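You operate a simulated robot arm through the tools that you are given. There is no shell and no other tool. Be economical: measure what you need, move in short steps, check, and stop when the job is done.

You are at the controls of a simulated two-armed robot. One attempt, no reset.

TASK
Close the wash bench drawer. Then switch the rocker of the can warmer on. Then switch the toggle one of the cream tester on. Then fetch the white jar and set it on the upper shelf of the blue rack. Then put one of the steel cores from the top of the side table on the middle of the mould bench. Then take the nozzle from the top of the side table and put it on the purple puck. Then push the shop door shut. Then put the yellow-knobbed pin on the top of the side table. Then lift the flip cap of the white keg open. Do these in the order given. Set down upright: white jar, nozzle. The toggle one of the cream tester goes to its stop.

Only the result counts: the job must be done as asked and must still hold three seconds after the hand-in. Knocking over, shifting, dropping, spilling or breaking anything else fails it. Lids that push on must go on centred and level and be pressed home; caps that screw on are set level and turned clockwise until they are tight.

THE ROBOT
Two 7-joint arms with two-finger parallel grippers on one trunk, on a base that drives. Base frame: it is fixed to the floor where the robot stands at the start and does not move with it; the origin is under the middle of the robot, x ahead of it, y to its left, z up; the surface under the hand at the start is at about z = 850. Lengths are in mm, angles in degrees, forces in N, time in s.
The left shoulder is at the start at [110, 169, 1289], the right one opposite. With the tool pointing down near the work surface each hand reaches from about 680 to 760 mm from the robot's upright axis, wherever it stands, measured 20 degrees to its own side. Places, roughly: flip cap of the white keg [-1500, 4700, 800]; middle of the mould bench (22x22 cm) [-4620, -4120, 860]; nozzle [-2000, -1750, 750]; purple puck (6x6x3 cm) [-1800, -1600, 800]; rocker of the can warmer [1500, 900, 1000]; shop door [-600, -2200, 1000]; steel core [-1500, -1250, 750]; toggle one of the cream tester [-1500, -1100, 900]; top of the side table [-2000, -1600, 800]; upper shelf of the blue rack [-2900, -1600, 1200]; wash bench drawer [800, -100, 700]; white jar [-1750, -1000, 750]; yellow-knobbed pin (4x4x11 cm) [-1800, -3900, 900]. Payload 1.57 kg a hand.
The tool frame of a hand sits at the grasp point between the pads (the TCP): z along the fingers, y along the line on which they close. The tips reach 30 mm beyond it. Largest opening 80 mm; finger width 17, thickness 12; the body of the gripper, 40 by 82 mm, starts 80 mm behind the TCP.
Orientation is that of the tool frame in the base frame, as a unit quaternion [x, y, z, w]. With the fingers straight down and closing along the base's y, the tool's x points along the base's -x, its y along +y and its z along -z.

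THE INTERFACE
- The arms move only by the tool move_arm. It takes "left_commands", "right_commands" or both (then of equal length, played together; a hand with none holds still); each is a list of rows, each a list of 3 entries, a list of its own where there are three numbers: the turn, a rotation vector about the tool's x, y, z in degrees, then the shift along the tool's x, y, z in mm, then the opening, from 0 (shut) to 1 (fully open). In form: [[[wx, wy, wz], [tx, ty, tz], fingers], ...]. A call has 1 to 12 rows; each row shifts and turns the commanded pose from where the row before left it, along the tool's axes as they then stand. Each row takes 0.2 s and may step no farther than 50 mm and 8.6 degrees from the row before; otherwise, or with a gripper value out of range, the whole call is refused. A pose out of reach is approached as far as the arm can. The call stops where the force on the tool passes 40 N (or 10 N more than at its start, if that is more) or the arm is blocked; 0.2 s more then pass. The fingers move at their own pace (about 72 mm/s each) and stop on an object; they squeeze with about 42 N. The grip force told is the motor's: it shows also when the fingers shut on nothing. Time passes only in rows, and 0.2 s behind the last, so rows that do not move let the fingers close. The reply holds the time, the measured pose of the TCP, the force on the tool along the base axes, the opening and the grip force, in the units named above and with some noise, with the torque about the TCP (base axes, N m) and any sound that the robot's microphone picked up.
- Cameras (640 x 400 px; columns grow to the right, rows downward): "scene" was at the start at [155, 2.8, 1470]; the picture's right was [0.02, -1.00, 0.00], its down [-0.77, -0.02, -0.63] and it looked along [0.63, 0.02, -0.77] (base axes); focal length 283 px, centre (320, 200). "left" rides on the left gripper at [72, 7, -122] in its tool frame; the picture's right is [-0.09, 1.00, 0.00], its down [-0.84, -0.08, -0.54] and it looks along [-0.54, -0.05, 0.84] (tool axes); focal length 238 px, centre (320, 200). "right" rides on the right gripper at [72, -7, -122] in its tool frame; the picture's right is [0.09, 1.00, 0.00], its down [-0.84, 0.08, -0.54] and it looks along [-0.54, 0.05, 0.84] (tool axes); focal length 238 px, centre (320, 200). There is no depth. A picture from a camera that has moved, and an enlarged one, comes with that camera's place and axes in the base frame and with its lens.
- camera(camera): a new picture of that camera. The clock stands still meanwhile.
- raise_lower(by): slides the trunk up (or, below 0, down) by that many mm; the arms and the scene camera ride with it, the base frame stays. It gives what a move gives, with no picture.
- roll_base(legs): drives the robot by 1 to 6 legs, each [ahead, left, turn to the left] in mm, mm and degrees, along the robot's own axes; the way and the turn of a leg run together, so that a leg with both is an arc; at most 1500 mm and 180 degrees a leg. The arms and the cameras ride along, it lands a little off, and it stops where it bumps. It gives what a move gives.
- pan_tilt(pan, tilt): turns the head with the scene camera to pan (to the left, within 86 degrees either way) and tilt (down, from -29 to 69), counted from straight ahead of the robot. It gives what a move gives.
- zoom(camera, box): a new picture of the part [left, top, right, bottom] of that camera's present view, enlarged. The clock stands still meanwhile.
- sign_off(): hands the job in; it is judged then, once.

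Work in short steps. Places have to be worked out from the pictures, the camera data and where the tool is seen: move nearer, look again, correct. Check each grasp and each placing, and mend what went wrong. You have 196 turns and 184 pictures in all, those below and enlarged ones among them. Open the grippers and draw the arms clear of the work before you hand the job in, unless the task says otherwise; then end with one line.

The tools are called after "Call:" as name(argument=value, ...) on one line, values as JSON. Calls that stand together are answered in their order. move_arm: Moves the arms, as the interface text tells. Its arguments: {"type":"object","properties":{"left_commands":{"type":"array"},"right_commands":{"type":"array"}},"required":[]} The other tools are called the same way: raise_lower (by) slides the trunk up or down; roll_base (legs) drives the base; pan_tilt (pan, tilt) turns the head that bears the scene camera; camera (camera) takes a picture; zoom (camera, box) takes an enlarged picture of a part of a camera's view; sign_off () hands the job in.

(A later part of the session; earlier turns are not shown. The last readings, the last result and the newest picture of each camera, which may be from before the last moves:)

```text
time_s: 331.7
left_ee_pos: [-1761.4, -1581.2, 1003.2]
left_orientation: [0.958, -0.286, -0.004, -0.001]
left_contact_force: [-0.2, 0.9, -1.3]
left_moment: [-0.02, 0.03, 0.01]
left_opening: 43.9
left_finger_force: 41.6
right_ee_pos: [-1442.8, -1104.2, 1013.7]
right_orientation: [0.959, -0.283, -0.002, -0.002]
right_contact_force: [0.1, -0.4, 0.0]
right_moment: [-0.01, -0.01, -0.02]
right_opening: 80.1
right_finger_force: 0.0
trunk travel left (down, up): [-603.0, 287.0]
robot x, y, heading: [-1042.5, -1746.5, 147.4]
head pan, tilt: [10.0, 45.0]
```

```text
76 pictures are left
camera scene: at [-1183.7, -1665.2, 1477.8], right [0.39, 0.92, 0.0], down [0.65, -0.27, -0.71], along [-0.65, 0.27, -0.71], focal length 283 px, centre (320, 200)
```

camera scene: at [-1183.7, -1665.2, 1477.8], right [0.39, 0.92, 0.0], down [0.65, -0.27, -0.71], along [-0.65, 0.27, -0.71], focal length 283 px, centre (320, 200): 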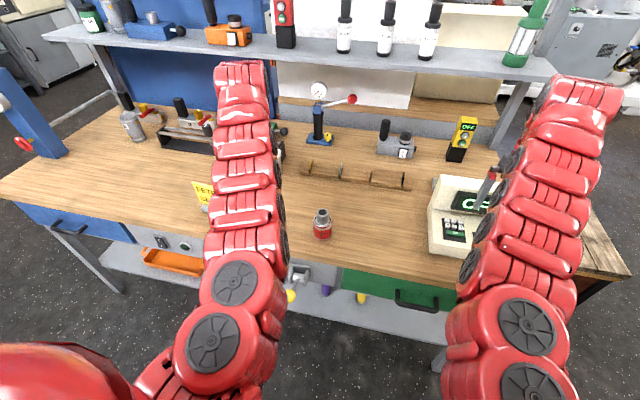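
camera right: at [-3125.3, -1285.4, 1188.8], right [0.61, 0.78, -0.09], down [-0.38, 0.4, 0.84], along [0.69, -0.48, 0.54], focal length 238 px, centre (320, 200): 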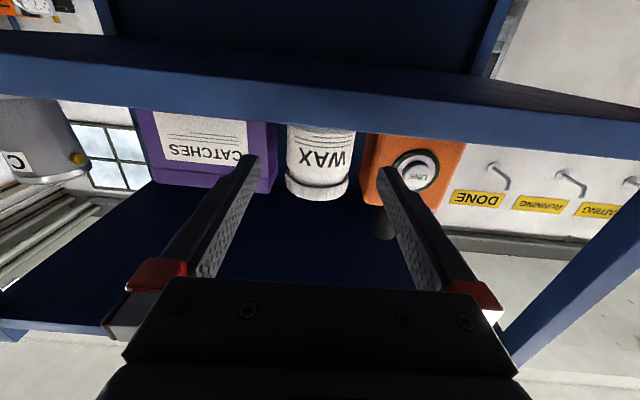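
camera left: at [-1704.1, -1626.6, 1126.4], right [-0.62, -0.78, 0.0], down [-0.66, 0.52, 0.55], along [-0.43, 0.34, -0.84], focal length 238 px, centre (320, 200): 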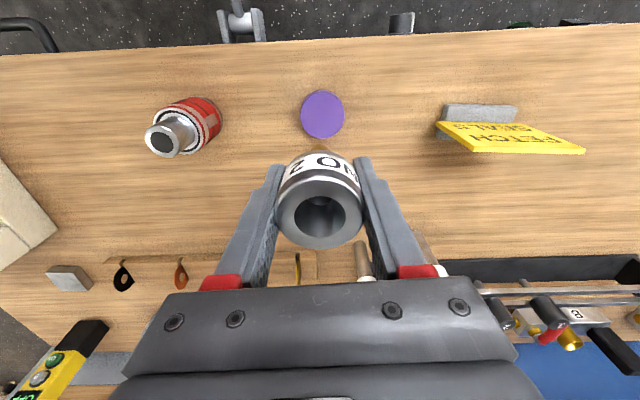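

The puck's centre is at (-1764, -1583), nearly under the nozzle. I correct by 3–4 mm and lower with the arm alone, because the right hand is above the tester.

Call:
move_arm(left_commands=[[[0, 0, 0], [3, 3.5, 30], 0], [[0, 0, 0], [0, 0, 40], 0], [[0, 0, 0], [0, 0, 28], 0], [[0, 0, 0], [0, 0, 0], 0]])

Call:
camera(camera="left")

Call:
zoom(camera="scene", box=[200, 150, 340, 250])

```text
time_s: 332.7
left_ee_pos: [-1763.0, -1584.2, 906.4]
left_orientation: [0.958, -0.285, -0.002, -0.001]
left_contact_force: [0.2, -1.1, -1.6]
left_moment: [0.0, 0.03, 0.0]
left_opening: 43.6
left_finger_force: 42.4
right_ee_pos: [-1443.0, -1104.0, 1014.1]
right_orientation: [0.959, -0.283, -0.001, -0.001]
right_contact_force: [0.5, 0.2, -0.3]
right_moment: [0.01, 0.01, 0.02]
right_opening: 80.2
right_finger_force: 0.1
trunk travel left (down, up): [-603.0, 287.0]
robot x, y, heading: [-1039.2, -1740.4, 147.1]
head pan, tilt: [10.0, 45.0]
```

```text
75 pictures are left
camera left: at [-1705.4, -1629.9, 1028.6], right [-0.62, -0.78, 0.0], down [-0.66, 0.52, 0.55], along [-0.43, 0.34, -0.84], focal length 238 px, centre (320, 200)
```

left: 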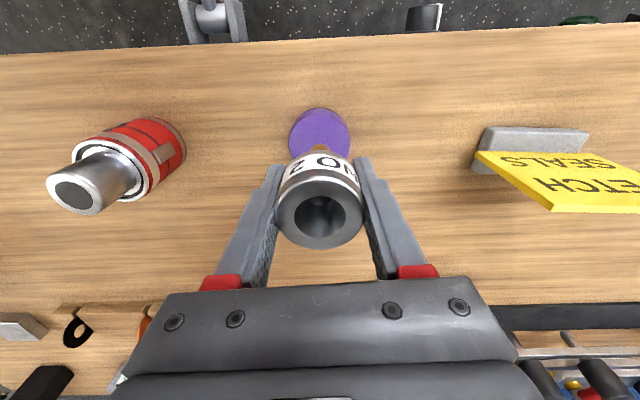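

```text
4.00 times, centred on (270, 200) of scene
camera zoom: at [-1183.7, -1665.5, 1477.8], right [0.39, 0.92, 0.0], down [0.65, -0.27, -0.71], along [-0.65, 0.27, -0.71], focal length 1133 px, centre (520, 200)
```

zoom: 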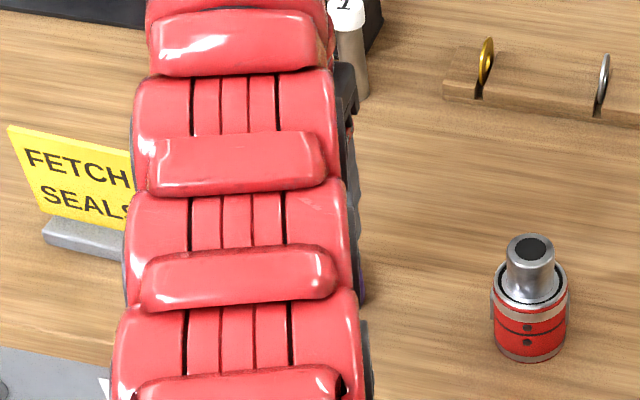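

The nozzle's axis is about 7 mm ahead of the puck's centre, so I correct and lower to contact (expected near 890).

Call:
move_arm(left_commands=[[[0, 0, 0], [7, 0.5, 0], 0], [[0, 0, 0], [0, 0, 6], 0], [[0, 0, 0], [0, 0, 4], 0], [[0, 0, 0], [0, 0, 3], 0], [[0, 0, 0], [0, 0, 0], 0]])

Call:
camera(camera="left")

```text
time_s: 333.9
left_ee_pos: [-1757.3, -1588.8, 893.6]
left_orientation: [0.958, -0.286, -0.001, 0.0]
left_contact_force: [-0.3, 0.3, -0.4]
left_moment: [-0.01, 0.04, 0.0]
left_opening: 43.8
left_finger_force: 41.6
right_ee_pos: [-1442.0, -1103.8, 1013.4]
right_orientation: [0.959, -0.283, -0.001, -0.001]
right_contact_force: [0.3, 0.8, 0.5]
right_moment: [-0.01, -0.01, 0.0]
right_opening: 80.2
right_finger_force: 0.2
trunk travel left (down, up): [-603.0, 287.0]
robot x, y, heading: [-1040.8, -1743.6, 147.3]
head pan, tilt: [10.0, 45.0]
```

```text
73 pictures are left
camera left: at [-1699.5, -1634.6, 1016.0], right [-0.62, -0.78, 0.0], down [-0.66, 0.52, 0.55], along [-0.43, 0.34, -0.84], focal length 238 px, centre (320, 200)
```

left: 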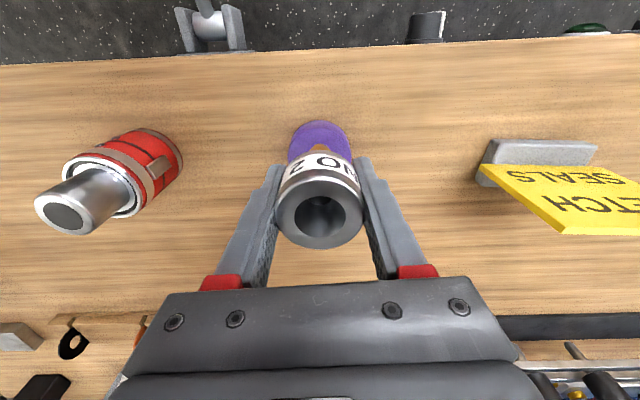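

Call:
move_arm(left_commands=[[[0, 0, 0], [0, 0, 2], 0], [[0, 0, 0], [0, 0, 2], 0], [[0, 0, 0], [0, 0, 0], 0]])

```text
time_s: 334.7
left_ee_pos: [-1757.7, -1588.2, 889.7]
left_orientation: [0.959, -0.285, -0.003, -0.001]
left_contact_force: [-0.4, -0.8, -1.1]
left_moment: [-0.01, -0.01, -0.01]
left_opening: 44.0
left_finger_force: 41.8
right_ee_pos: [-1443.8, -1103.7, 1014.3]
right_orientation: [0.959, -0.283, -0.001, -0.001]
right_contact_force: [-0.4, 0.0, 0.6]
right_moment: [-0.01, 0.01, -0.02]
right_opening: 80.1
right_finger_force: 0.0
trunk travel left (down, up): [-603.0, 287.0]
robot x, y, heading: [-1041.3, -1740.2, 147.1]
head pan, tilt: [10.0, 45.0]
```

Call:
move_arm(left_commands=[[[0, 0, 0], [0, 0, 2], 0], [[0, 0, 0], [0, 0, 2], 0], [[0, 0, 0], [0, 0, 0], 0]])

```text
time_s: 335.5
left_ee_pos: [-1754.5, -1587.7, 885.4]
left_orientation: [0.958, -0.286, -0.003, 0.0]
left_contact_force: [-0.1, 0.0, 0.1]
left_moment: [-0.02, 0.03, 0.0]
left_opening: 43.7
left_finger_force: 42.2
right_ee_pos: [-1443.0, -1103.4, 1014.1]
right_orientation: [0.959, -0.282, 0.0, -0.001]
right_contact_force: [0.3, 0.4, -1.1]
right_moment: [-0.03, -0.01, 0.01]
right_opening: 79.8
right_finger_force: 0.1
trunk travel left (down, up): [-603.0, 287.0]
robot x, y, heading: [-1036.8, -1742.1, 147.2]
head pan, tilt: [10.0, 45.0]
```

Call:
move_arm(left_commands=[[[0, 0, 0], [0, 0, 2], 0], [[0, 0, 0], [0, 0, 0], 0], [[0, 0, 0], [0, 0, 0], 0]])

Call:
camera(camera="left")

```text
time_s: 336.3
left_ee_pos: [-1755.7, -1588.5, 883.8]
left_orientation: [0.958, -0.286, -0.003, -0.001]
left_contact_force: [0.1, 0.6, -1.6]
left_moment: [0.01, 0.01, -0.03]
left_opening: 44.0
left_finger_force: 42.5
right_ee_pos: [-1443.2, -1105.2, 1014.0]
right_orientation: [0.959, -0.283, -0.001, -0.001]
right_contact_force: [0.3, -0.1, 0.2]
right_moment: [-0.01, 0.01, 0.02]
right_opening: 79.9
right_finger_force: 0.0
trunk travel left (down, up): [-603.0, 287.0]
robot x, y, heading: [-1041.8, -1741.0, 147.4]
head pan, tilt: [10.0, 45.0]
```

```text
72 pictures are left
camera left: at [-1698.1, -1634.8, 1005.7], right [-0.62, -0.78, 0.0], down [-0.66, 0.52, 0.55], along [-0.43, 0.34, -0.84], focal length 238 px, centre (320, 200)
```

left: 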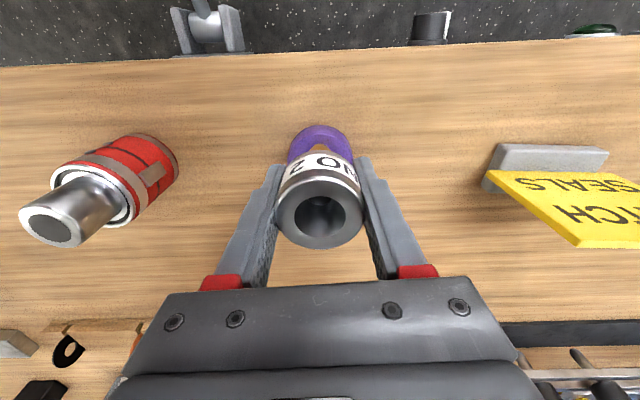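

Call:
move_arm(left_commands=[[[0, 0, 0], [0, 0, 2.5], 0], [[0, 0, 0], [0, 0, 2.5], 0], [[0, 0, 0], [0, 0, 0], 0]])

```text
time_s: 337.1
left_ee_pos: [-1754.8, -1589.5, 881.5]
left_orientation: [0.958, -0.285, -0.007, -0.001]
left_contact_force: [-3.1, 3.0, 29.8]
left_moment: [0.17, 0.25, -0.01]
left_opening: 44.1
left_finger_force: 42.0
right_ee_pos: [-1440.3, -1104.2, 1015.9]
right_orientation: [0.959, -0.283, -0.002, 0.0]
right_contact_force: [-0.6, 0.5, 0.7]
right_moment: [0.01, 0.02, 0.02]
right_opening: 79.8
right_finger_force: 0.1
trunk travel left (down, up): [-603.0, 287.0]
robot x, y, heading: [-1037.4, -1743.1, 147.2]
head pan, tilt: [10.0, 45.0]
```

Contact. I ease up 2.5 mm, open slowly, and rise straight up.

Call:
move_arm(left_commands=[[[0, 0, 0], [0, 0, -2.5], 0], [[0, 0, 0], [0, 0, 0], 0], [[0, 0, 0], [0, 0, 0], 0.65], [[0, 0, 0], [0, 0, 0], 0.75], [[0, 0, 0], [0, 0, -15], 0.8], [[0, 0, 0], [0, 0, -30], 0.8], [[0, 0, 0], [0, 0, -35], 0.8], [[0, 0, 0], [0, 0, -35], 0.8]])

Call:
camera(camera="left")

```text
time_s: 338.9
left_ee_pos: [-1754.8, -1588.9, 996.1]
left_orientation: [0.958, -0.286, -0.003, -0.001]
left_contact_force: [-0.4, -0.5, 0.4]
left_moment: [-0.01, 0.04, -0.01]
left_opening: 64.3
left_finger_force: 0.0
right_ee_pos: [-1442.2, -1104.8, 1014.6]
right_orientation: [0.959, -0.283, 0.0, -0.001]
right_contact_force: [0.5, 0.4, 0.0]
right_moment: [0.0, -0.01, -0.02]
right_opening: 79.9
right_finger_force: 0.0
trunk travel left (down, up): [-603.0, 287.0]
robot x, y, heading: [-1038.5, -1742.7, 147.3]
head pan, tilt: [10.0, 45.0]
```

```text
71 pictures are left
camera left: at [-1697.6, -1634.4, 1118.7], right [-0.62, -0.78, 0.0], down [-0.66, 0.52, 0.55], along [-0.43, 0.34, -0.84], focal length 238 px, centre (320, 200)
```

left: 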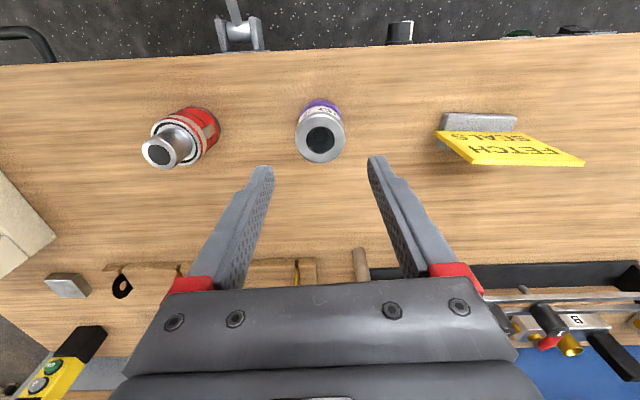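

The nozzle stands upright on the puck. Now the door: I raise the arms clear, slide away from the table items, and turn to face the open door leaf.

Call:
raise_lower(by=120)

Call:
roll_base(legs=[[-100, 0, 0], [60, -540, 0], [0, 0, 158]])

Call:
pan_tilt(pan=0, tilt=20)

Call:
camera(camera="scene")

```text
time_s: 340.4
left_ee_pos: [-1756.2, -1589.1, 1115.4]
left_orientation: [0.958, -0.285, -0.003, -0.001]
left_contact_force: [-0.8, -0.5, -0.3]
left_moment: [-0.02, 0.01, 0.02]
left_opening: 63.9
left_finger_force: 0.1
right_ee_pos: [-1442.9, -1103.9, 1134.2]
right_orientation: [0.959, -0.282, 0.0, -0.001]
right_contact_force: [0.6, -0.4, -0.6]
right_moment: [0.01, -0.03, 0.02]
right_opening: 79.9
right_finger_force: 0.1
trunk travel left (down, up): [-723.0, 167.0]
robot x, y, heading: [-1036.8, -1740.7, 147.5]
head pan, tilt: [10.0, 45.0]
```

```text
time_s: 350.8
left_ee_pos: [-103.1, -1704.9, 1116.7]
left_orientation: [0.452, 0.892, -0.001, 0.003]
left_contact_force: [0.4, 0.3, 0.2]
left_moment: [-0.02, 0.02, 0.0]
left_opening: 64.3
left_finger_force: 0.0
right_ee_pos: [-567.0, -2049.0, 1134.3]
right_orientation: [0.449, 0.893, -0.001, 0.0]
right_contact_force: [-0.2, -0.1, 0.5]
right_moment: [0.02, 0.02, -0.01]
right_opening: 80.2
right_finger_force: 0.1
trunk travel left (down, up): [-723.0, 167.0]
robot x, y, heading: [-718.8, -1311.3, -53.1]
head pan, tilt: [10.0, 45.0]
```

```text
time_s: 351.6
left_ee_pos: [-102.8, -1705.7, 1115.3]
left_orientation: [0.452, 0.892, -0.001, 0.003]
left_contact_force: [0.2, 0.5, -0.1]
left_moment: [0.02, -0.04, 0.02]
left_opening: 64.1
left_finger_force: 0.1
right_ee_pos: [-566.6, -2049.1, 1134.0]
right_orientation: [0.449, 0.893, -0.001, 0.0]
right_contact_force: [-0.1, -1.0, -0.2]
right_moment: [0.0, -0.02, -0.01]
right_opening: 79.8
right_finger_force: 0.0
trunk travel left (down, up): [-723.0, 167.0]
robot x, y, heading: [-720.9, -1311.7, -53.4]
head pan, tilt: [0.0, 20.0]
```

```text
70 pictures are left
camera scene: at [-617.9, -1448.6, 1636.4], right [-0.8, -0.6, 0.0], down [-0.2, 0.28, -0.94], along [0.56, -0.75, -0.34], focal length 283 px, centre (320, 200)
```

scene: 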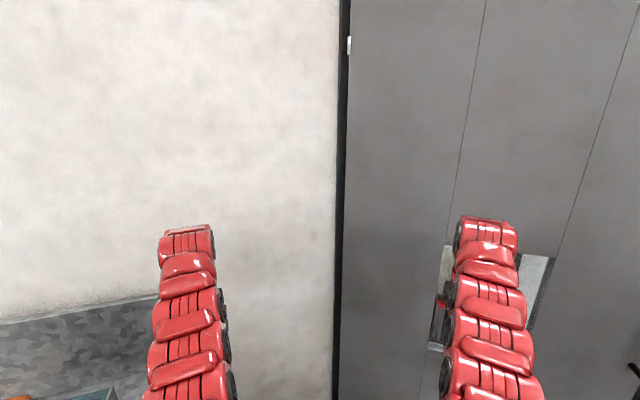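

Call:
pan_tilt(pan=-40, tilt=20)

Call:
camera(camera="scene")

```text
time_s: 352.7
left_ee_pos: [-103.2, -1705.1, 1115.6]
left_orientation: [0.451, 0.892, -0.001, 0.003]
left_contact_force: [0.2, -0.5, -1.4]
left_moment: [0.0, 0.02, 0.01]
left_opening: 64.0
left_finger_force: 0.2
right_ee_pos: [-567.1, -2049.7, 1135.0]
right_orientation: [0.449, 0.893, -0.001, 0.001]
right_contact_force: [0.0, 0.1, -0.6]
right_moment: [-0.04, -0.01, -0.01]
right_opening: 80.1
right_finger_force: 0.1
trunk travel left (down, up): [-723.0, 167.0]
robot x, y, heading: [-716.1, -1307.4, -53.2]
head pan, tilt: [-40.0, 20.0]
```

```text
69 pictures are left
camera scene: at [-678.9, -1466.8, 1636.5], right [-1.0, 0.06, 0.0], down [0.02, 0.34, -0.94], along [-0.06, -0.94, -0.34], focal length 283 px, centre (320, 200)
```

scene: 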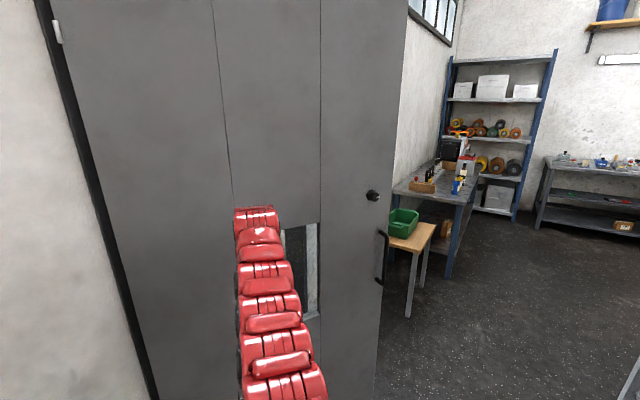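

The leaf's free edge with its handle is on the right, and I will push between the window and the handle with the right hand. First I swing the left arm aside so it doesn't meet the wall.

Call:
move_arm(left_commands=[[[0, 0, -3.75], [7.4, 37.9, 0], 1], [[0, 0, -3.75], [7.4, 37.9, 0], 1], [[0, 0, -3.75], [7.4, 37.9, 0], 1], [[0, 0, -3.75], [7.4, 37.9, 0], 1], [[0, 0, -3.75], [7.4, 37.9, 0], 1], [[0, 0, -3.75], [7.4, 37.9, 0], 1], [[0, 0, -3.75], [7.4, 37.9, 0], 1], [[0, 0, -3.75], [7.4, 37.9, 0], 1], [[0, 0, -3.75], [7.4, 37.9, 0], 1], [[0, 0, -3.75], [7.4, 37.9, 0], 1]])

Call:
move_arm(left_commands=[[[0, 0, -3.75], [7.4, 37.9, 0], 1], [[0, 0, -3.75], [7.4, 37.9, 0], 1], [[0, 0, -3.75], [7.4, 37.9, 0], 1], [[0, 0, -3.75], [7.4, 37.9, 0], 1], [[0, 0, -3.75], [7.4, 37.9, 0], 1], [[0, 0, -3.75], [7.4, 37.9, 0], 1], [[0, 0, -3.75], [7.4, 37.9, 0], 1], [[0, 0, -3.75], [7.4, 37.9, 0], 1], [[0, 0, -3.75], [7.4, 37.9, 0], 1], [[0, 0, -3.75], [7.4, 37.9, 0], 1]])

Call:
roll_base(legs=[[-80, -440, 0]])

Call:
move_arm(right_commands=[[[0, -7.5, 0], [-25, 0, 0], 0], [[0, -7.5, 0], [-25, 0, 0], 0], [[0, -7.5, 0], [-25, 0, 0], 0], [[0, -7.5, 0], [-25, 0, 0], 0]])

Call:
camera(camera="scene")

```text
time_s: 354.9
left_ee_pos: [63.2, -1360.4, 1116.6]
left_orientation: [0.141, 0.99, -0.003, 0.002]
left_contact_force: [0.2, 0.3, -0.7]
left_moment: [-0.02, -0.02, -0.01]
left_opening: 80.1
left_finger_force: 0.1
right_ee_pos: [-566.0, -2048.1, 1135.0]
right_orientation: [0.449, 0.893, -0.002, 0.0]
right_contact_force: [-0.2, 0.0, -0.5]
right_moment: [-0.04, 0.03, -0.01]
right_opening: 79.9
right_finger_force: 0.1
trunk travel left (down, up): [-723.0, 167.0]
robot x, y, heading: [-717.5, -1315.2, -53.6]
head pan, tilt: [-40.0, 20.0]
```

```text
time_s: 357.1
left_ee_pos: [-16.6, -989.4, 1116.1]
left_orientation: [-0.186, 0.983, -0.002, 0.001]
left_contact_force: [0.2, 0.5, 0.6]
left_moment: [-0.02, -0.02, -0.01]
left_opening: 80.0
left_finger_force: 0.0
right_ee_pos: [-567.3, -2047.1, 1134.4]
right_orientation: [0.449, 0.893, -0.002, 0.002]
right_contact_force: [0.8, 0.8, 0.1]
right_moment: [0.0, -0.01, -0.02]
right_opening: 80.0
right_finger_force: 0.2
trunk travel left (down, up): [-723.0, 167.0]
robot x, y, heading: [-719.1, -1310.2, -53.8]
head pan, tilt: [-40.0, 20.0]
```

```text
time_s: 359.8
left_ee_pos: [-408.1, -1185.1, 1115.2]
left_orientation: [-0.184, 0.983, -0.002, 0.001]
left_contact_force: [-0.9, -1.0, 0.3]
left_moment: [0.01, -0.03, 0.02]
left_opening: 79.8
left_finger_force: 0.0
right_ee_pos: [-959.8, -2242.1, 1134.8]
right_orientation: [0.449, 0.894, -0.001, 0.001]
right_contact_force: [-0.6, 0.2, 0.5]
right_moment: [-0.03, 0.0, -0.02]
right_opening: 80.1
right_finger_force: 0.0
trunk travel left (down, up): [-723.0, 167.0]
robot x, y, heading: [-1113.2, -1498.3, -53.4]
head pan, tilt: [-40.0, 20.0]
```

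```text
time_s: 360.8
left_ee_pos: [-408.1, -1184.5, 1114.8]
left_orientation: [-0.184, 0.983, -0.003, 0.002]
left_contact_force: [0.6, -0.4, 0.6]
left_moment: [0.01, 0.01, 0.0]
left_opening: 80.3
left_finger_force: 0.0
right_ee_pos: [-900.0, -2320.6, 1155.9]
right_orientation: [0.435, 0.862, -0.119, 0.233]
right_contact_force: [-0.4, -0.2, -0.5]
right_moment: [0.01, 0.0, 0.0]
right_opening: 0.0
right_finger_force: 20.9
trunk travel left (down, up): [-723.0, 167.0]
robot x, y, heading: [-1109.2, -1502.1, -53.5]
head pan, tilt: [-40.0, 20.0]
```

```text
68 pictures are left
camera scene: at [-1071.2, -1659.7, 1636.5], right [-1.0, 0.06, 0.0], down [0.02, 0.34, -0.94], along [-0.06, -0.94, -0.34], focal length 283 px, centre (320, 200)
```

scene: 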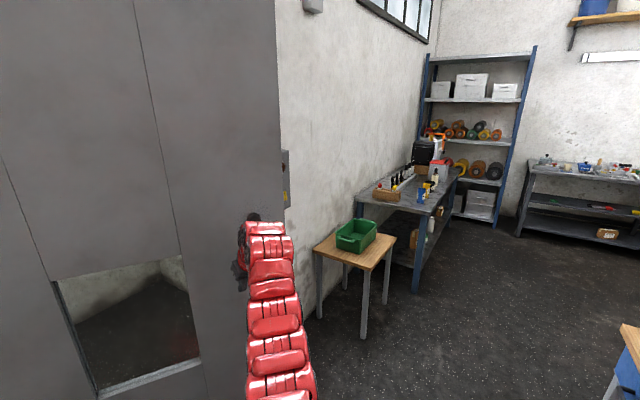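

The fingertip should meet the leaf between window and knob. I drive ahead to push.

Call:
roll_base(legs=[[250, 0, 0]])

Call:
camera(camera="scene")

```text
time_s: 362.6
left_ee_pos: [-261.3, -1379.8, 1116.6]
left_orientation: [-0.188, 0.982, -0.002, 0.001]
left_contact_force: [0.0, -0.1, 0.4]
left_moment: [-0.01, 0.0, 0.02]
left_opening: 80.1
left_finger_force: 0.1
right_ee_pos: [-745.4, -2519.3, 1155.1]
right_orientation: [0.432, 0.864, -0.117, 0.231]
right_contact_force: [0.1, -0.3, -0.4]
right_moment: [0.0, 0.0, 0.04]
right_opening: 0.0
right_finger_force: 21.4
trunk travel left (down, up): [-723.0, 167.0]
robot x, y, heading: [-960.3, -1703.7, -53.1]
head pan, tilt: [-40.0, 20.0]
```

```text
67 pictures are left
camera scene: at [-920.2, -1860.2, 1636.6], right [-1.0, 0.05, 0.0], down [0.02, 0.34, -0.94], along [-0.05, -0.94, -0.34], focal length 283 px, centre (320, 200)
```

scene: 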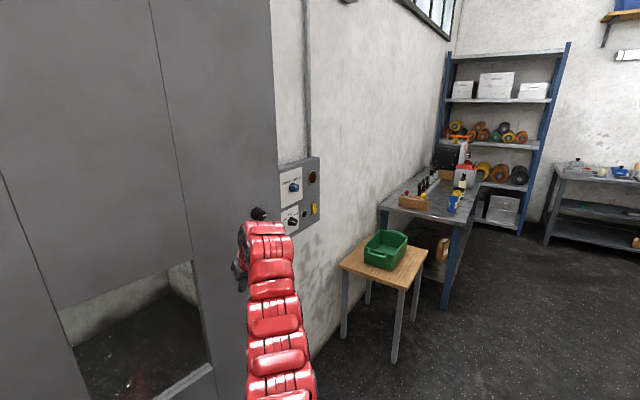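

Call:
roll_base(legs=[[180, 0, 0]])

Call:
camera(camera="scene")

```text
time_s: 364.1
left_ee_pos: [-150.5, -1528.3, 1116.2]
left_orientation: [-0.187, 0.982, -0.001, 0.001]
left_contact_force: [0.0, 0.1, 0.3]
left_moment: [0.0, -0.01, -0.02]
left_opening: 80.2
left_finger_force: 0.0
right_ee_pos: [-635.8, -2667.2, 1154.5]
right_orientation: [0.432, 0.864, -0.117, 0.232]
right_contact_force: [-0.2, -0.2, -0.2]
right_moment: [0.0, -0.01, 0.0]
right_opening: 0.0
right_finger_force: 21.8
trunk travel left (down, up): [-723.0, 167.0]
robot x, y, heading: [-850.9, -1850.5, -53.0]
head pan, tilt: [-40.0, 20.0]
```

```text
66 pictures are left
camera scene: at [-810.1, -2007.4, 1636.5], right [-1.0, 0.05, 0.0], down [0.02, 0.34, -0.94], along [-0.05, -0.94, -0.34], focal length 283 px, centre (320, 200)
```

scene: 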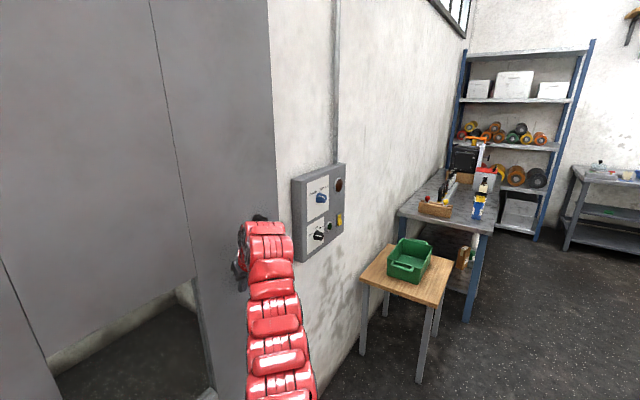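

The leaf keeps moving with the hand. I continue.

Call:
roll_base(legs=[[130, 0, 0]])

Call:
camera(camera="scene")

```text
time_s: 365.0
left_ee_pos: [-134.9, -1545.1, 1115.8]
left_orientation: [-0.186, 0.983, -0.005, 0.001]
left_contact_force: [-0.3, 0.6, 0.1]
left_moment: [0.0, 0.05, 0.01]
left_opening: 80.2
left_finger_force: 0.1
right_ee_pos: [-626.3, -2679.1, 1159.5]
right_orientation: [0.433, 0.864, -0.114, 0.228]
right_contact_force: [-15.7, 22.7, 14.5]
right_moment: [0.37, 0.03, 0.29]
right_opening: 0.0
right_finger_force: 21.5
trunk travel left (down, up): [-723.0, 167.0]
robot x, y, heading: [-839.0, -1871.3, -53.5]
head pan, tilt: [-40.0, 20.0]
stopped in leg 1: the force on the tool passed its limit at 109 N (the readings are from after the stop); the commanded pose is now the measured one
```

```text
65 pictures are left
camera scene: at [-796.7, -2019.6, 1637.5], right [-1.0, 0.06, 0.0], down [0.02, 0.34, -0.94], along [-0.05, -0.94, -0.34], focal length 283 px, centre (320, 200)
```

scene: 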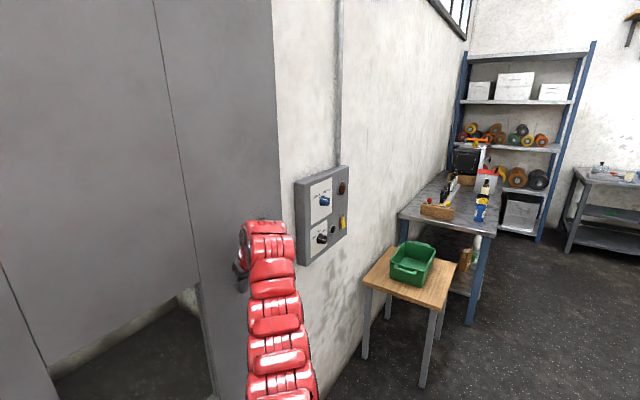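

The push met a hard stop at 109 N. I back off and check whether the door is flush.

Call:
roll_base(legs=[[-300, 0, 0]])

Call:
pan_tilt(pan=-15, tilt=15)

Call:
camera(camera="scene")

```text
time_s: 367.0
left_ee_pos: [-306.6, -1318.4, 1115.6]
left_orientation: [-0.187, 0.982, -0.001, 0.002]
left_contact_force: [0.2, 0.0, 0.2]
left_moment: [0.0, -0.01, 0.03]
left_opening: 79.9
left_finger_force: 0.0
right_ee_pos: [-794.7, -2453.9, 1153.2]
right_orientation: [0.432, 0.866, -0.111, 0.227]
right_contact_force: [0.0, -0.7, 0.5]
right_moment: [-0.03, -0.01, -0.02]
right_opening: 0.0
right_finger_force: 21.3
trunk travel left (down, up): [-723.0, 167.0]
robot x, y, heading: [-1011.5, -1641.6, -53.0]
head pan, tilt: [-40.0, 20.0]
```

```text
time_s: 367.9
left_ee_pos: [-306.5, -1318.0, 1115.4]
left_orientation: [-0.187, 0.982, -0.002, 0.001]
left_contact_force: [-0.7, -0.6, -0.2]
left_moment: [0.0, 0.01, 0.0]
left_opening: 80.0
left_finger_force: 0.0
right_ee_pos: [-795.3, -2453.5, 1153.7]
right_orientation: [0.432, 0.866, -0.111, 0.226]
right_contact_force: [0.1, 0.1, 0.2]
right_moment: [-0.03, 0.0, 0.04]
right_opening: 0.0
right_finger_force: 21.7
trunk travel left (down, up): [-723.0, 167.0]
robot x, y, heading: [-1005.2, -1639.0, -52.7]
head pan, tilt: [-15.0, 15.0]
```

```text
64 pictures are left
camera scene: at [-927.8, -1790.8, 1644.5], right [-0.93, -0.37, 0.0], down [-0.1, 0.24, -0.97], along [0.36, -0.9, -0.26], focal length 283 px, centre (320, 200)
```

scene: 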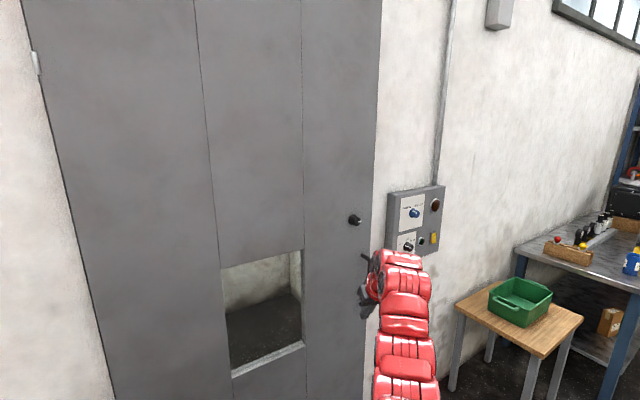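

Call:
zoom(camera="scene", box=[300, 60, 460, 260])

```text
2.00 times, centred on (380, 160) of scene
camera zoom: at [-927.8, -1790.8, 1644.5], right [-0.93, -0.37, 0.0], down [-0.1, 0.24, -0.97], along [0.36, -0.9, -0.26], focal length 567 px, centre (200, 280)
```

zoom: 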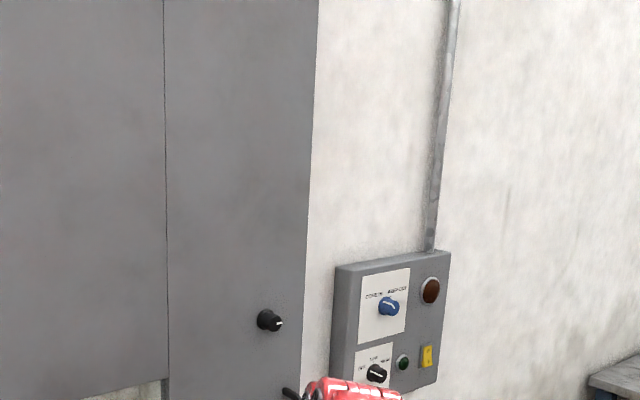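

Geometry (door width about 900, leaf angle within about 2° of the wall) plus the 109 N stop says the door is shut. Next is the yellow-knobbed pin on the desk, so I zoom in on the desk items.

Call:
pan_tilt(pan=-50, tilt=20)

Call:
zoom(camera="scene", box=[200, 100, 500, 300])

```text
time_s: 368.9
left_ee_pos: [-306.9, -1317.5, 1116.3]
left_orientation: [-0.187, 0.982, -0.001, 0.002]
left_contact_force: [-0.8, -1.5, 0.0]
left_moment: [-0.01, 0.0, 0.0]
left_opening: 79.9
left_finger_force: 0.0
right_ee_pos: [-795.4, -2452.8, 1153.1]
right_orientation: [0.433, 0.865, -0.112, 0.227]
right_contact_force: [0.5, -0.1, 0.0]
right_moment: [-0.03, -0.05, -0.01]
right_opening: 0.2
right_finger_force: 21.4
trunk travel left (down, up): [-723.0, 167.0]
robot x, y, heading: [-1007.0, -1642.6, -53.0]
head pan, tilt: [-50.0, 20.0]
```

```text
2.00 times, centred on (350, 200) of scene
camera zoom: at [-983.8, -1794.5, 1636.5], right [-0.97, 0.23, 0.0], down [0.08, 0.33, -0.94], along [-0.21, -0.92, -0.34], focal length 567 px, centre (260, 200)
```

zoom: 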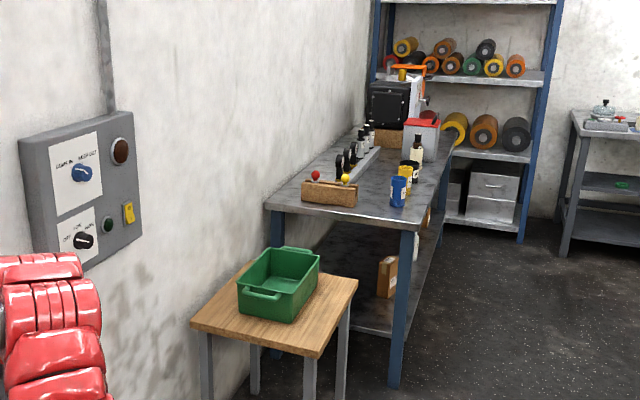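

The pin stands in a wooden block at about (-1812, -3860). I restore both arms and drive along to face the desk.

Call:
move_arm(left_commands=[[[0, 0, 3.75], [-7.4, -37.9, 0], 1], [[0, 0, 3.75], [-7.4, -37.9, 0], 1], [[0, 0, 3.75], [-7.4, -37.9, 0], 1], [[0, 0, 3.75], [-7.4, -37.9, 0], 1], [[0, 0, 3.75], [-7.4, -37.9, 0], 1], [[0, 0, 3.75], [-7.4, -37.9, 0], 1], [[0, 0, 3.75], [-7.4, -37.9, 0], 1], [[0, 0, 3.75], [-7.4, -37.9, 0], 1], [[0, 0, 3.75], [-7.4, -37.9, 0], 1], [[0, 0, 3.75], [-7.4, -37.9, 0], 1]], right_commands=[[[0, 7, 0], [24, 0, 0], 1], [[0, 7, 0], [24, 0, 0], 1], [[0, 7, 0], [24, 0, 0], 1], [[0, 7, 0], [24, 0, 0], 1], [[0, 0, 0], [0, 0, 0], 1], [[0, 0, 0], [0, 0, 0], 1], [[0, 0, 0], [0, 0, 0], 1], [[0, 0, 0], [0, 0, 0], 1], [[0, 0, 0], [0, 0, 0], 1], [[0, 0, 0], [0, 0, 0], 1]])

Call:
move_arm(left_commands=[[[0, 0, 3.75], [-7.4, -37.9, 0], 1], [[0, 0, 3.75], [-7.4, -37.9, 0], 1], [[0, 0, 3.75], [-7.4, -37.9, 0], 1], [[0, 0, 3.75], [-7.4, -37.9, 0], 1], [[0, 0, 3.75], [-7.4, -37.9, 0], 1], [[0, 0, 3.75], [-7.4, -37.9, 0], 1], [[0, 0, 3.75], [-7.4, -37.9, 0], 1], [[0, 0, 3.75], [-7.4, -37.9, 0], 1], [[0, 0, 3.75], [-7.4, -37.9, 0], 1], [[0, 0, 3.75], [-7.4, -37.9, 0], 1]])

Call:
roll_base(legs=[[0, 0, 17], [60, -950, 0], [0, -950, 0]])

Call:
pan_tilt(pan=-15, tilt=40)

Call:
camera(camera="scene")

```text
time_s: 371.1
left_ee_pos: [-206.1, -1687.2, 1119.3]
left_orientation: [0.14, 0.99, -0.002, 0.002]
left_contact_force: [0.2, -0.2, -0.5]
left_moment: [0.0, 0.02, 0.03]
left_opening: 80.0
left_finger_force: 0.1
right_ee_pos: [-850.7, -2380.9, 1123.3]
right_orientation: [0.447, 0.895, -0.003, 0.01]
right_contact_force: [-0.8, -0.4, 1.0]
right_moment: [0.02, 0.01, 0.0]
right_opening: 79.9
right_finger_force: 0.0
trunk travel left (down, up): [-723.0, 167.0]
robot x, y, heading: [-1007.4, -1641.5, -53.2]
head pan, tilt: [-50.0, 20.0]
```

```text
time_s: 373.3
left_ee_pos: [-344.3, -2028.8, 1117.5]
left_orientation: [0.45, 0.893, 0.0, 0.002]
left_contact_force: [-0.6, -0.5, -0.4]
left_moment: [0.0, 0.0, 0.02]
left_opening: 80.0
left_finger_force: 0.1
left hand out of reach, approached as far as the arm can: row 8
right_ee_pos: [-852.0, -2381.5, 1124.1]
right_orientation: [0.446, 0.895, -0.003, 0.011]
right_contact_force: [0.4, 0.3, 0.1]
right_moment: [0.01, -0.01, -0.02]
right_opening: 79.9
right_finger_force: 0.0
trunk travel left (down, up): [-723.0, 167.0]
robot x, y, heading: [-1011.8, -1636.9, -53.3]
head pan, tilt: [-50.0, 20.0]
```

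```text
time_s: 383.8
left_ee_pos: [-1360.5, -3375.6, 1116.7]
left_orientation: [0.319, 0.948, 0.0, 0.001]
left_contact_force: [-0.2, -0.7, -0.1]
left_moment: [0.03, -0.01, -0.02]
left_opening: 80.0
left_finger_force: 0.1
right_ee_pos: [-1749.2, -3854.6, 1124.6]
right_orientation: [0.316, 0.949, -0.002, 0.012]
right_contact_force: [0.6, 0.1, -0.4]
right_moment: [0.02, 0.01, 0.05]
right_opening: 80.1
right_finger_force: 0.1
trunk travel left (down, up): [-723.0, 167.0]
robot x, y, heading: [-2108.4, -3187.8, -37.1]
head pan, tilt: [-50.0, 20.0]
```

```text
time_s: 384.8
left_ee_pos: [-1358.6, -3374.7, 1118.0]
left_orientation: [0.319, 0.948, -0.001, 0.002]
left_contact_force: [-0.9, 0.1, 1.0]
left_moment: [0.02, 0.01, -0.01]
left_opening: 79.9
left_finger_force: 0.1
right_ee_pos: [-1749.1, -3853.0, 1124.9]
right_orientation: [0.317, 0.949, -0.002, 0.011]
right_contact_force: [-0.2, 0.3, 0.5]
right_moment: [0.0, 0.03, 0.0]
right_opening: 79.8
right_finger_force: 0.1
trunk travel left (down, up): [-723.0, 167.0]
robot x, y, heading: [-2108.8, -3186.0, -37.2]
head pan, tilt: [-15.0, 40.0]
```

```text
61 pictures are left
camera scene: at [-1992.6, -3302.6, 1605.1], right [-0.79, -0.62, 0.0], down [-0.4, 0.51, -0.77], along [0.47, -0.6, -0.64], focal length 283 px, centre (320, 200)
```

scene: 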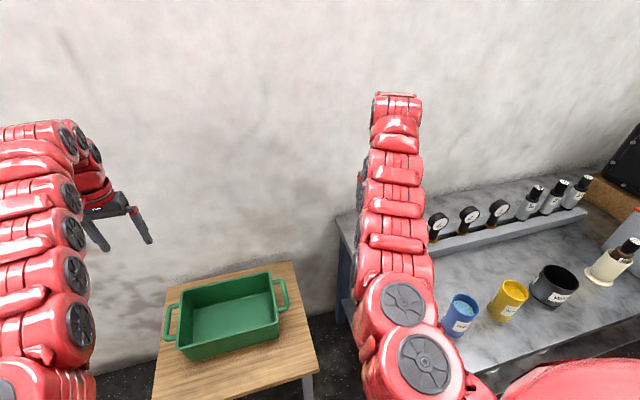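

Call:
camera(camera="right")

```text
60 pictures are left
camera right: at [-1812.7, -3813.6, 1244.3], right [0.52, 0.85, 0.0], down [0.71, -0.43, 0.56], along [0.48, -0.29, -0.83], focal length 238 px, centre (320, 200)
```

right: 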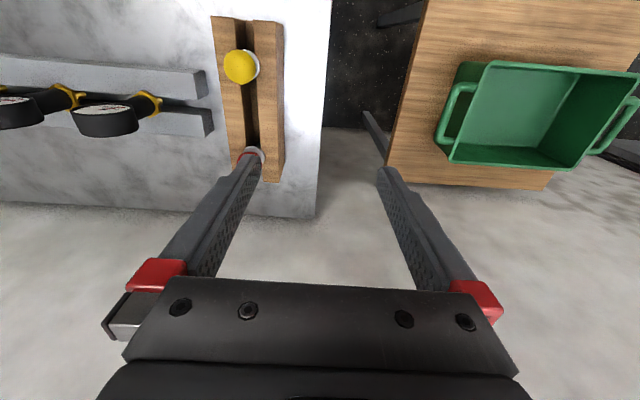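

The yellow knob is at about (-1836, -3909, 912), in a grooved wooden rack. I shift the base so the right hand is over it.

Call:
roll_base(legs=[[-35, -98, 0]])

Call:
raise_lower(by=-100)

Call:
camera(camera="right")

Call:
camera(camera="left")

```text
time_s: 386.0
left_ee_pos: [-1447.1, -3430.3, 1116.6]
left_orientation: [0.319, 0.948, -0.001, 0.001]
left_contact_force: [0.8, -0.5, 0.2]
left_moment: [0.0, -0.01, 0.02]
left_opening: 79.7
left_finger_force: 0.0
right_ee_pos: [-1835.3, -3911.1, 1124.3]
right_orientation: [0.315, 0.949, -0.003, 0.01]
right_contact_force: [-0.4, 0.2, 0.4]
right_moment: [-0.01, -0.02, 0.0]
right_opening: 79.9
right_finger_force: 0.0
trunk travel left (down, up): [-723.0, 167.0]
robot x, y, heading: [-2193.9, -3245.4, -36.9]
head pan, tilt: [-15.0, 40.0]
```

```text
time_s: 387.3
left_ee_pos: [-1446.4, -3430.2, 1016.1]
left_orientation: [0.319, 0.948, -0.001, 0.003]
left_contact_force: [-0.4, 0.1, -0.2]
left_moment: [-0.02, 0.0, 0.03]
left_opening: 79.9
left_finger_force: 0.1
right_ee_pos: [-1835.4, -3911.5, 1024.1]
right_orientation: [0.315, 0.949, -0.002, 0.012]
right_contact_force: [-0.3, -0.4, 0.5]
right_moment: [-0.01, 0.0, -0.04]
right_opening: 80.2
right_finger_force: 0.1
trunk travel left (down, up): [-623.0, 267.0]
robot x, y, heading: [-2193.9, -3249.8, -36.9]
head pan, tilt: [-15.0, 40.0]
```

```text
59 pictures are left
camera right: at [-1898.8, -3870.2, 1144.6], right [0.52, 0.85, 0.0], down [0.71, -0.43, 0.56], along [0.48, -0.29, -0.83], focal length 238 px, centre (320, 200)
```

right: 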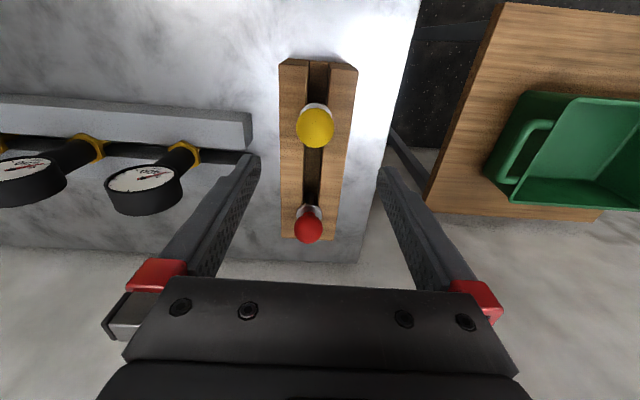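

```text
58 pictures are left
camera left: at [-1499.7, -3382.3, 1139.8], right [0.68, 0.74, 0.0], down [0.62, -0.57, 0.55], along [0.4, -0.37, -0.84], focal length 238 px, centre (320, 200)
```

left: 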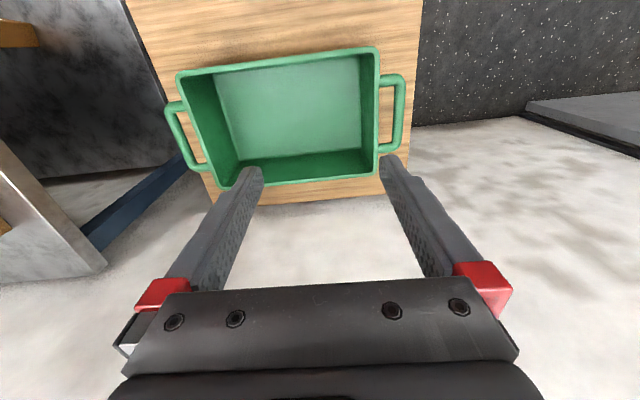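

The knob is at (-1839, -3912, ~900). I descend to just above it and look at the rack height.

Call:
move_arm(right_commands=[[[0, 0, 0], [3, -3, 30], 1], [[0, 0, 0], [0, 0, 30], 1], [[0, 0, 0], [0, 0, 25], 1], [[0, 0, 0], [0, 0, 0], 1]])

Call:
camera(camera="right")

```text
time_s: 388.3
left_ee_pos: [-1446.5, -3429.9, 1017.2]
left_orientation: [0.319, 0.948, -0.001, 0.001]
left_contact_force: [0.6, 0.1, -0.4]
left_moment: [-0.02, -0.02, 0.0]
left_opening: 80.0
left_finger_force: 0.0
right_ee_pos: [-1836.4, -3911.2, 938.4]
right_orientation: [0.316, 0.949, -0.001, 0.011]
right_contact_force: [0.2, 0.1, 0.4]
right_moment: [-0.03, 0.0, 0.01]
right_opening: 79.7
right_finger_force: 0.0
trunk travel left (down, up): [-623.0, 267.0]
robot x, y, heading: [-2194.2, -3247.4, -36.7]
head pan, tilt: [-15.0, 40.0]
```

```text
57 pictures are left
camera right: at [-1899.2, -3870.6, 1059.6], right [0.52, 0.85, 0.0], down [0.71, -0.43, 0.56], along [0.48, -0.29, -0.83], focal length 238 px, centre (320, 200)
```

right: 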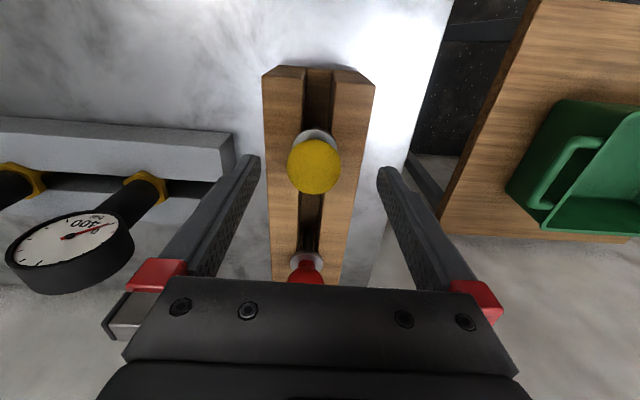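

Call:
move_arm(right_commands=[[[0, 0, 0], [-3, -1, 12], 1], [[0, 0, 0], [0, 0, 6], 1], [[0, 0, 0], [0, 0, 6], 1], [[0, 0, 0], [0, 0, 0], 1]])

Call:
camera(camera="right")

```text
time_s: 389.3
left_ee_pos: [-1445.6, -3431.8, 1016.3]
left_orientation: [0.319, 0.948, -0.001, 0.002]
left_contact_force: [0.1, 0.2, 0.0]
left_moment: [-0.02, -0.02, -0.03]
left_opening: 80.0
left_finger_force: 0.1
right_ee_pos: [-1835.6, -3913.0, 915.2]
right_orientation: [0.315, 0.949, -0.001, 0.011]
right_contact_force: [0.1, -0.2, -0.3]
right_moment: [-0.01, -0.02, 0.01]
right_opening: 79.9
right_finger_force: 0.1
trunk travel left (down, up): [-623.0, 267.0]
robot x, y, heading: [-2193.3, -3244.8, -36.8]
head pan, tilt: [-15.0, 40.0]
```

```text
56 pictures are left
camera right: at [-1899.0, -3873.8, 1035.4], right [0.52, 0.85, 0.0], down [0.71, -0.43, 0.56], along [0.48, -0.29, -0.83], focal length 238 px, centre (320, 200)
```

right: 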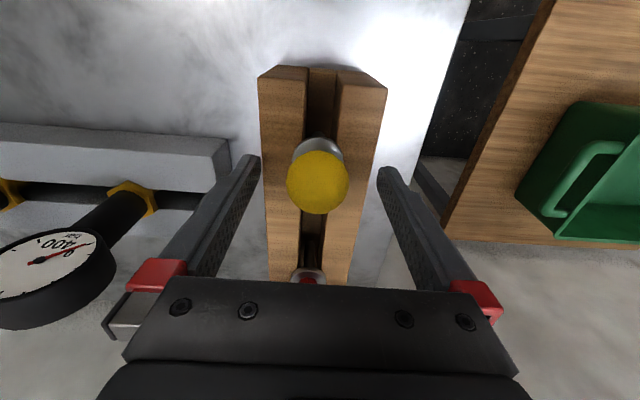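

The tips straddle the knob above the rack. I close on it.

Call:
move_arm(right_commands=[[[0, 0, 0], [0, 0, 4], 1], [[0, 0, 0], [0, 0, 0], 0], [[0, 0, 0], [0, 0, 0], 0], [[0, 0, 0], [0, 0, 0], 0]])

Call:
camera(camera="right")

```text
time_s: 390.3
left_ee_pos: [-1446.5, -3431.9, 1016.4]
left_orientation: [0.318, 0.948, -0.001, 0.002]
left_contact_force: [0.1, 0.4, -0.1]
left_moment: [-0.01, 0.02, 0.0]
left_opening: 79.8
left_finger_force: 0.0
right_ee_pos: [-1836.7, -3914.9, 910.3]
right_orientation: [0.315, 0.949, -0.002, 0.011]
right_contact_force: [0.9, -0.9, 1.3]
right_moment: [0.01, -0.01, 0.0]
right_opening: 36.7
right_finger_force: 40.4
trunk travel left (down, up): [-623.0, 267.0]
robot x, y, heading: [-2193.1, -3244.3, -37.1]
head pan, tilt: [-15.0, 40.0]
```

```text
55 pictures are left
camera right: at [-1899.8, -3874.7, 1031.1], right [0.52, 0.85, 0.0], down [0.71, -0.43, 0.56], along [0.48, -0.29, -0.83], focal length 238 px, centre (320, 200)
```

right: 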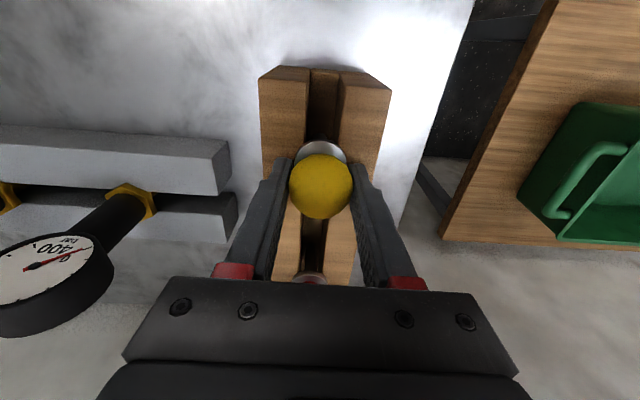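

Gripped (36.7 mm). I pull it straight up with the trunk.

Call:
raise_lower(by=150)

Call:
camera(camera="right")

```text
time_s: 392.0
left_ee_pos: [-1445.8, -3430.8, 1167.5]
left_orientation: [0.319, 0.948, 0.0, 0.002]
left_contact_force: [1.6, -0.8, 0.1]
left_moment: [0.01, -0.02, 0.03]
left_opening: 79.9
left_finger_force: 0.1
right_ee_pos: [-1835.8, -3915.5, 1060.5]
right_orientation: [0.315, 0.949, -0.002, 0.011]
right_contact_force: [0.6, 0.2, -0.8]
right_moment: [0.02, -0.01, 0.03]
right_opening: 36.8
right_finger_force: 42.0
trunk travel left (down, up): [-773.0, 117.0]
robot x, y, heading: [-2195.4, -3247.3, -36.9]
head pan, tilt: [-15.0, 40.0]
```

```text
54 pictures are left
camera right: at [-1899.5, -3874.9, 1180.7], right [0.52, 0.85, 0.0], down [0.71, -0.43, 0.56], along [0.48, -0.29, -0.83], focal length 238 px, centre (320, 200)
```

right: 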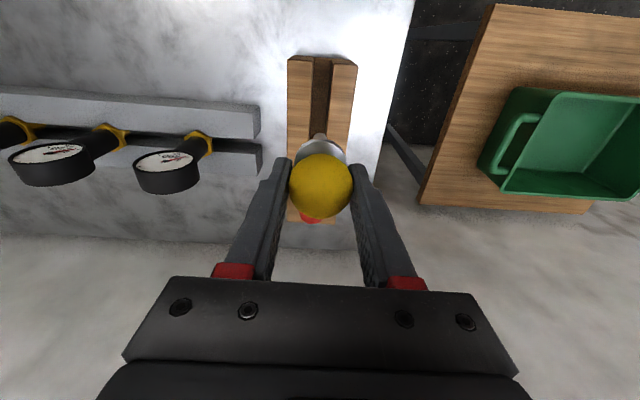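

The pin is out. I raise it further, turn around on the spot toward the side table, and back off to where a near-horizontal hand can lay it down.

Call:
raise_lower(by=110)

Call:
roll_base(legs=[[0, 0, 179], [-256, 0, 0], [0, -740, 0]])

Call:
pan_tilt(pan=-10, tilt=35)

Call:
camera(camera="scene")

```text
time_s: 393.5
left_ee_pos: [-1445.9, -3430.5, 1277.2]
left_orientation: [0.319, 0.948, 0.0, 0.002]
left_contact_force: [0.1, 0.4, 0.2]
left_moment: [-0.04, 0.04, 0.0]
left_opening: 80.0
left_finger_force: 0.2
right_ee_pos: [-1836.0, -3915.7, 1169.8]
right_orientation: [0.315, 0.949, -0.002, 0.011]
right_contact_force: [0.3, 0.0, -1.8]
right_moment: [0.01, -0.04, 0.0]
right_opening: 36.5
right_finger_force: 41.8
trunk travel left (down, up): [-883.0, 7.0]
robot x, y, heading: [-2193.7, -3243.5, -36.7]
head pan, tilt: [-15.0, 40.0]
```

```text
time_s: 402.1
left_ee_pos: [-2818.5, -3083.5, 1281.7]
left_orientation: [0.934, -0.358, -0.005, -0.002]
left_contact_force: [-0.2, 0.2, 0.8]
left_moment: [0.06, 0.04, 0.03]
left_opening: 79.9
left_finger_force: 0.1
right_ee_pos: [-2389.1, -2634.6, 1176.1]
right_orientation: [0.935, -0.354, -0.013, -0.005]
right_contact_force: [-0.8, 0.3, 0.0]
right_moment: [0.03, 0.03, 0.02]
right_opening: 36.8
right_finger_force: 41.8
trunk travel left (down, up): [-883.0, 7.0]
robot x, y, heading: [-2091.2, -3326.0, 138.1]
head pan, tilt: [-15.0, 40.0]
stopped in leg 2: the robot was blocked; the commanded pose is now the measured one
```

```text
time_s: 402.8
left_ee_pos: [-2818.4, -3078.9, 1278.9]
left_orientation: [0.934, -0.358, -0.003, -0.002]
left_contact_force: [0.8, 0.1, 0.3]
left_moment: [0.01, 0.03, 0.0]
left_opening: 80.0
left_finger_force: 0.1
right_ee_pos: [-2389.7, -2629.4, 1172.0]
right_orientation: [0.935, -0.354, -0.012, -0.004]
right_contact_force: [0.8, -0.1, -1.4]
right_moment: [0.01, 0.02, 0.01]
right_opening: 36.5
right_finger_force: 41.9
trunk travel left (down, up): [-883.0, 7.0]
robot x, y, heading: [-2088.9, -3322.6, 138.3]
head pan, tilt: [-10.0, 35.0]
```

```text
53 pictures are left
camera scene: at [-2203.3, -3203.9, 1773.0], right [0.79, 0.62, 0.0], down [0.35, -0.45, -0.82], along [-0.51, 0.64, -0.57], focal length 283 px, centre (320, 200)
```

scene: 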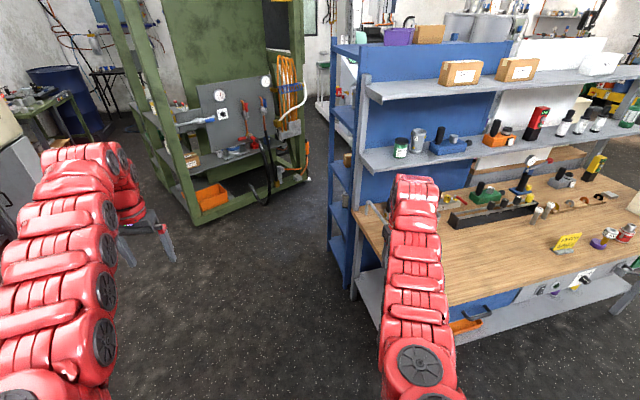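

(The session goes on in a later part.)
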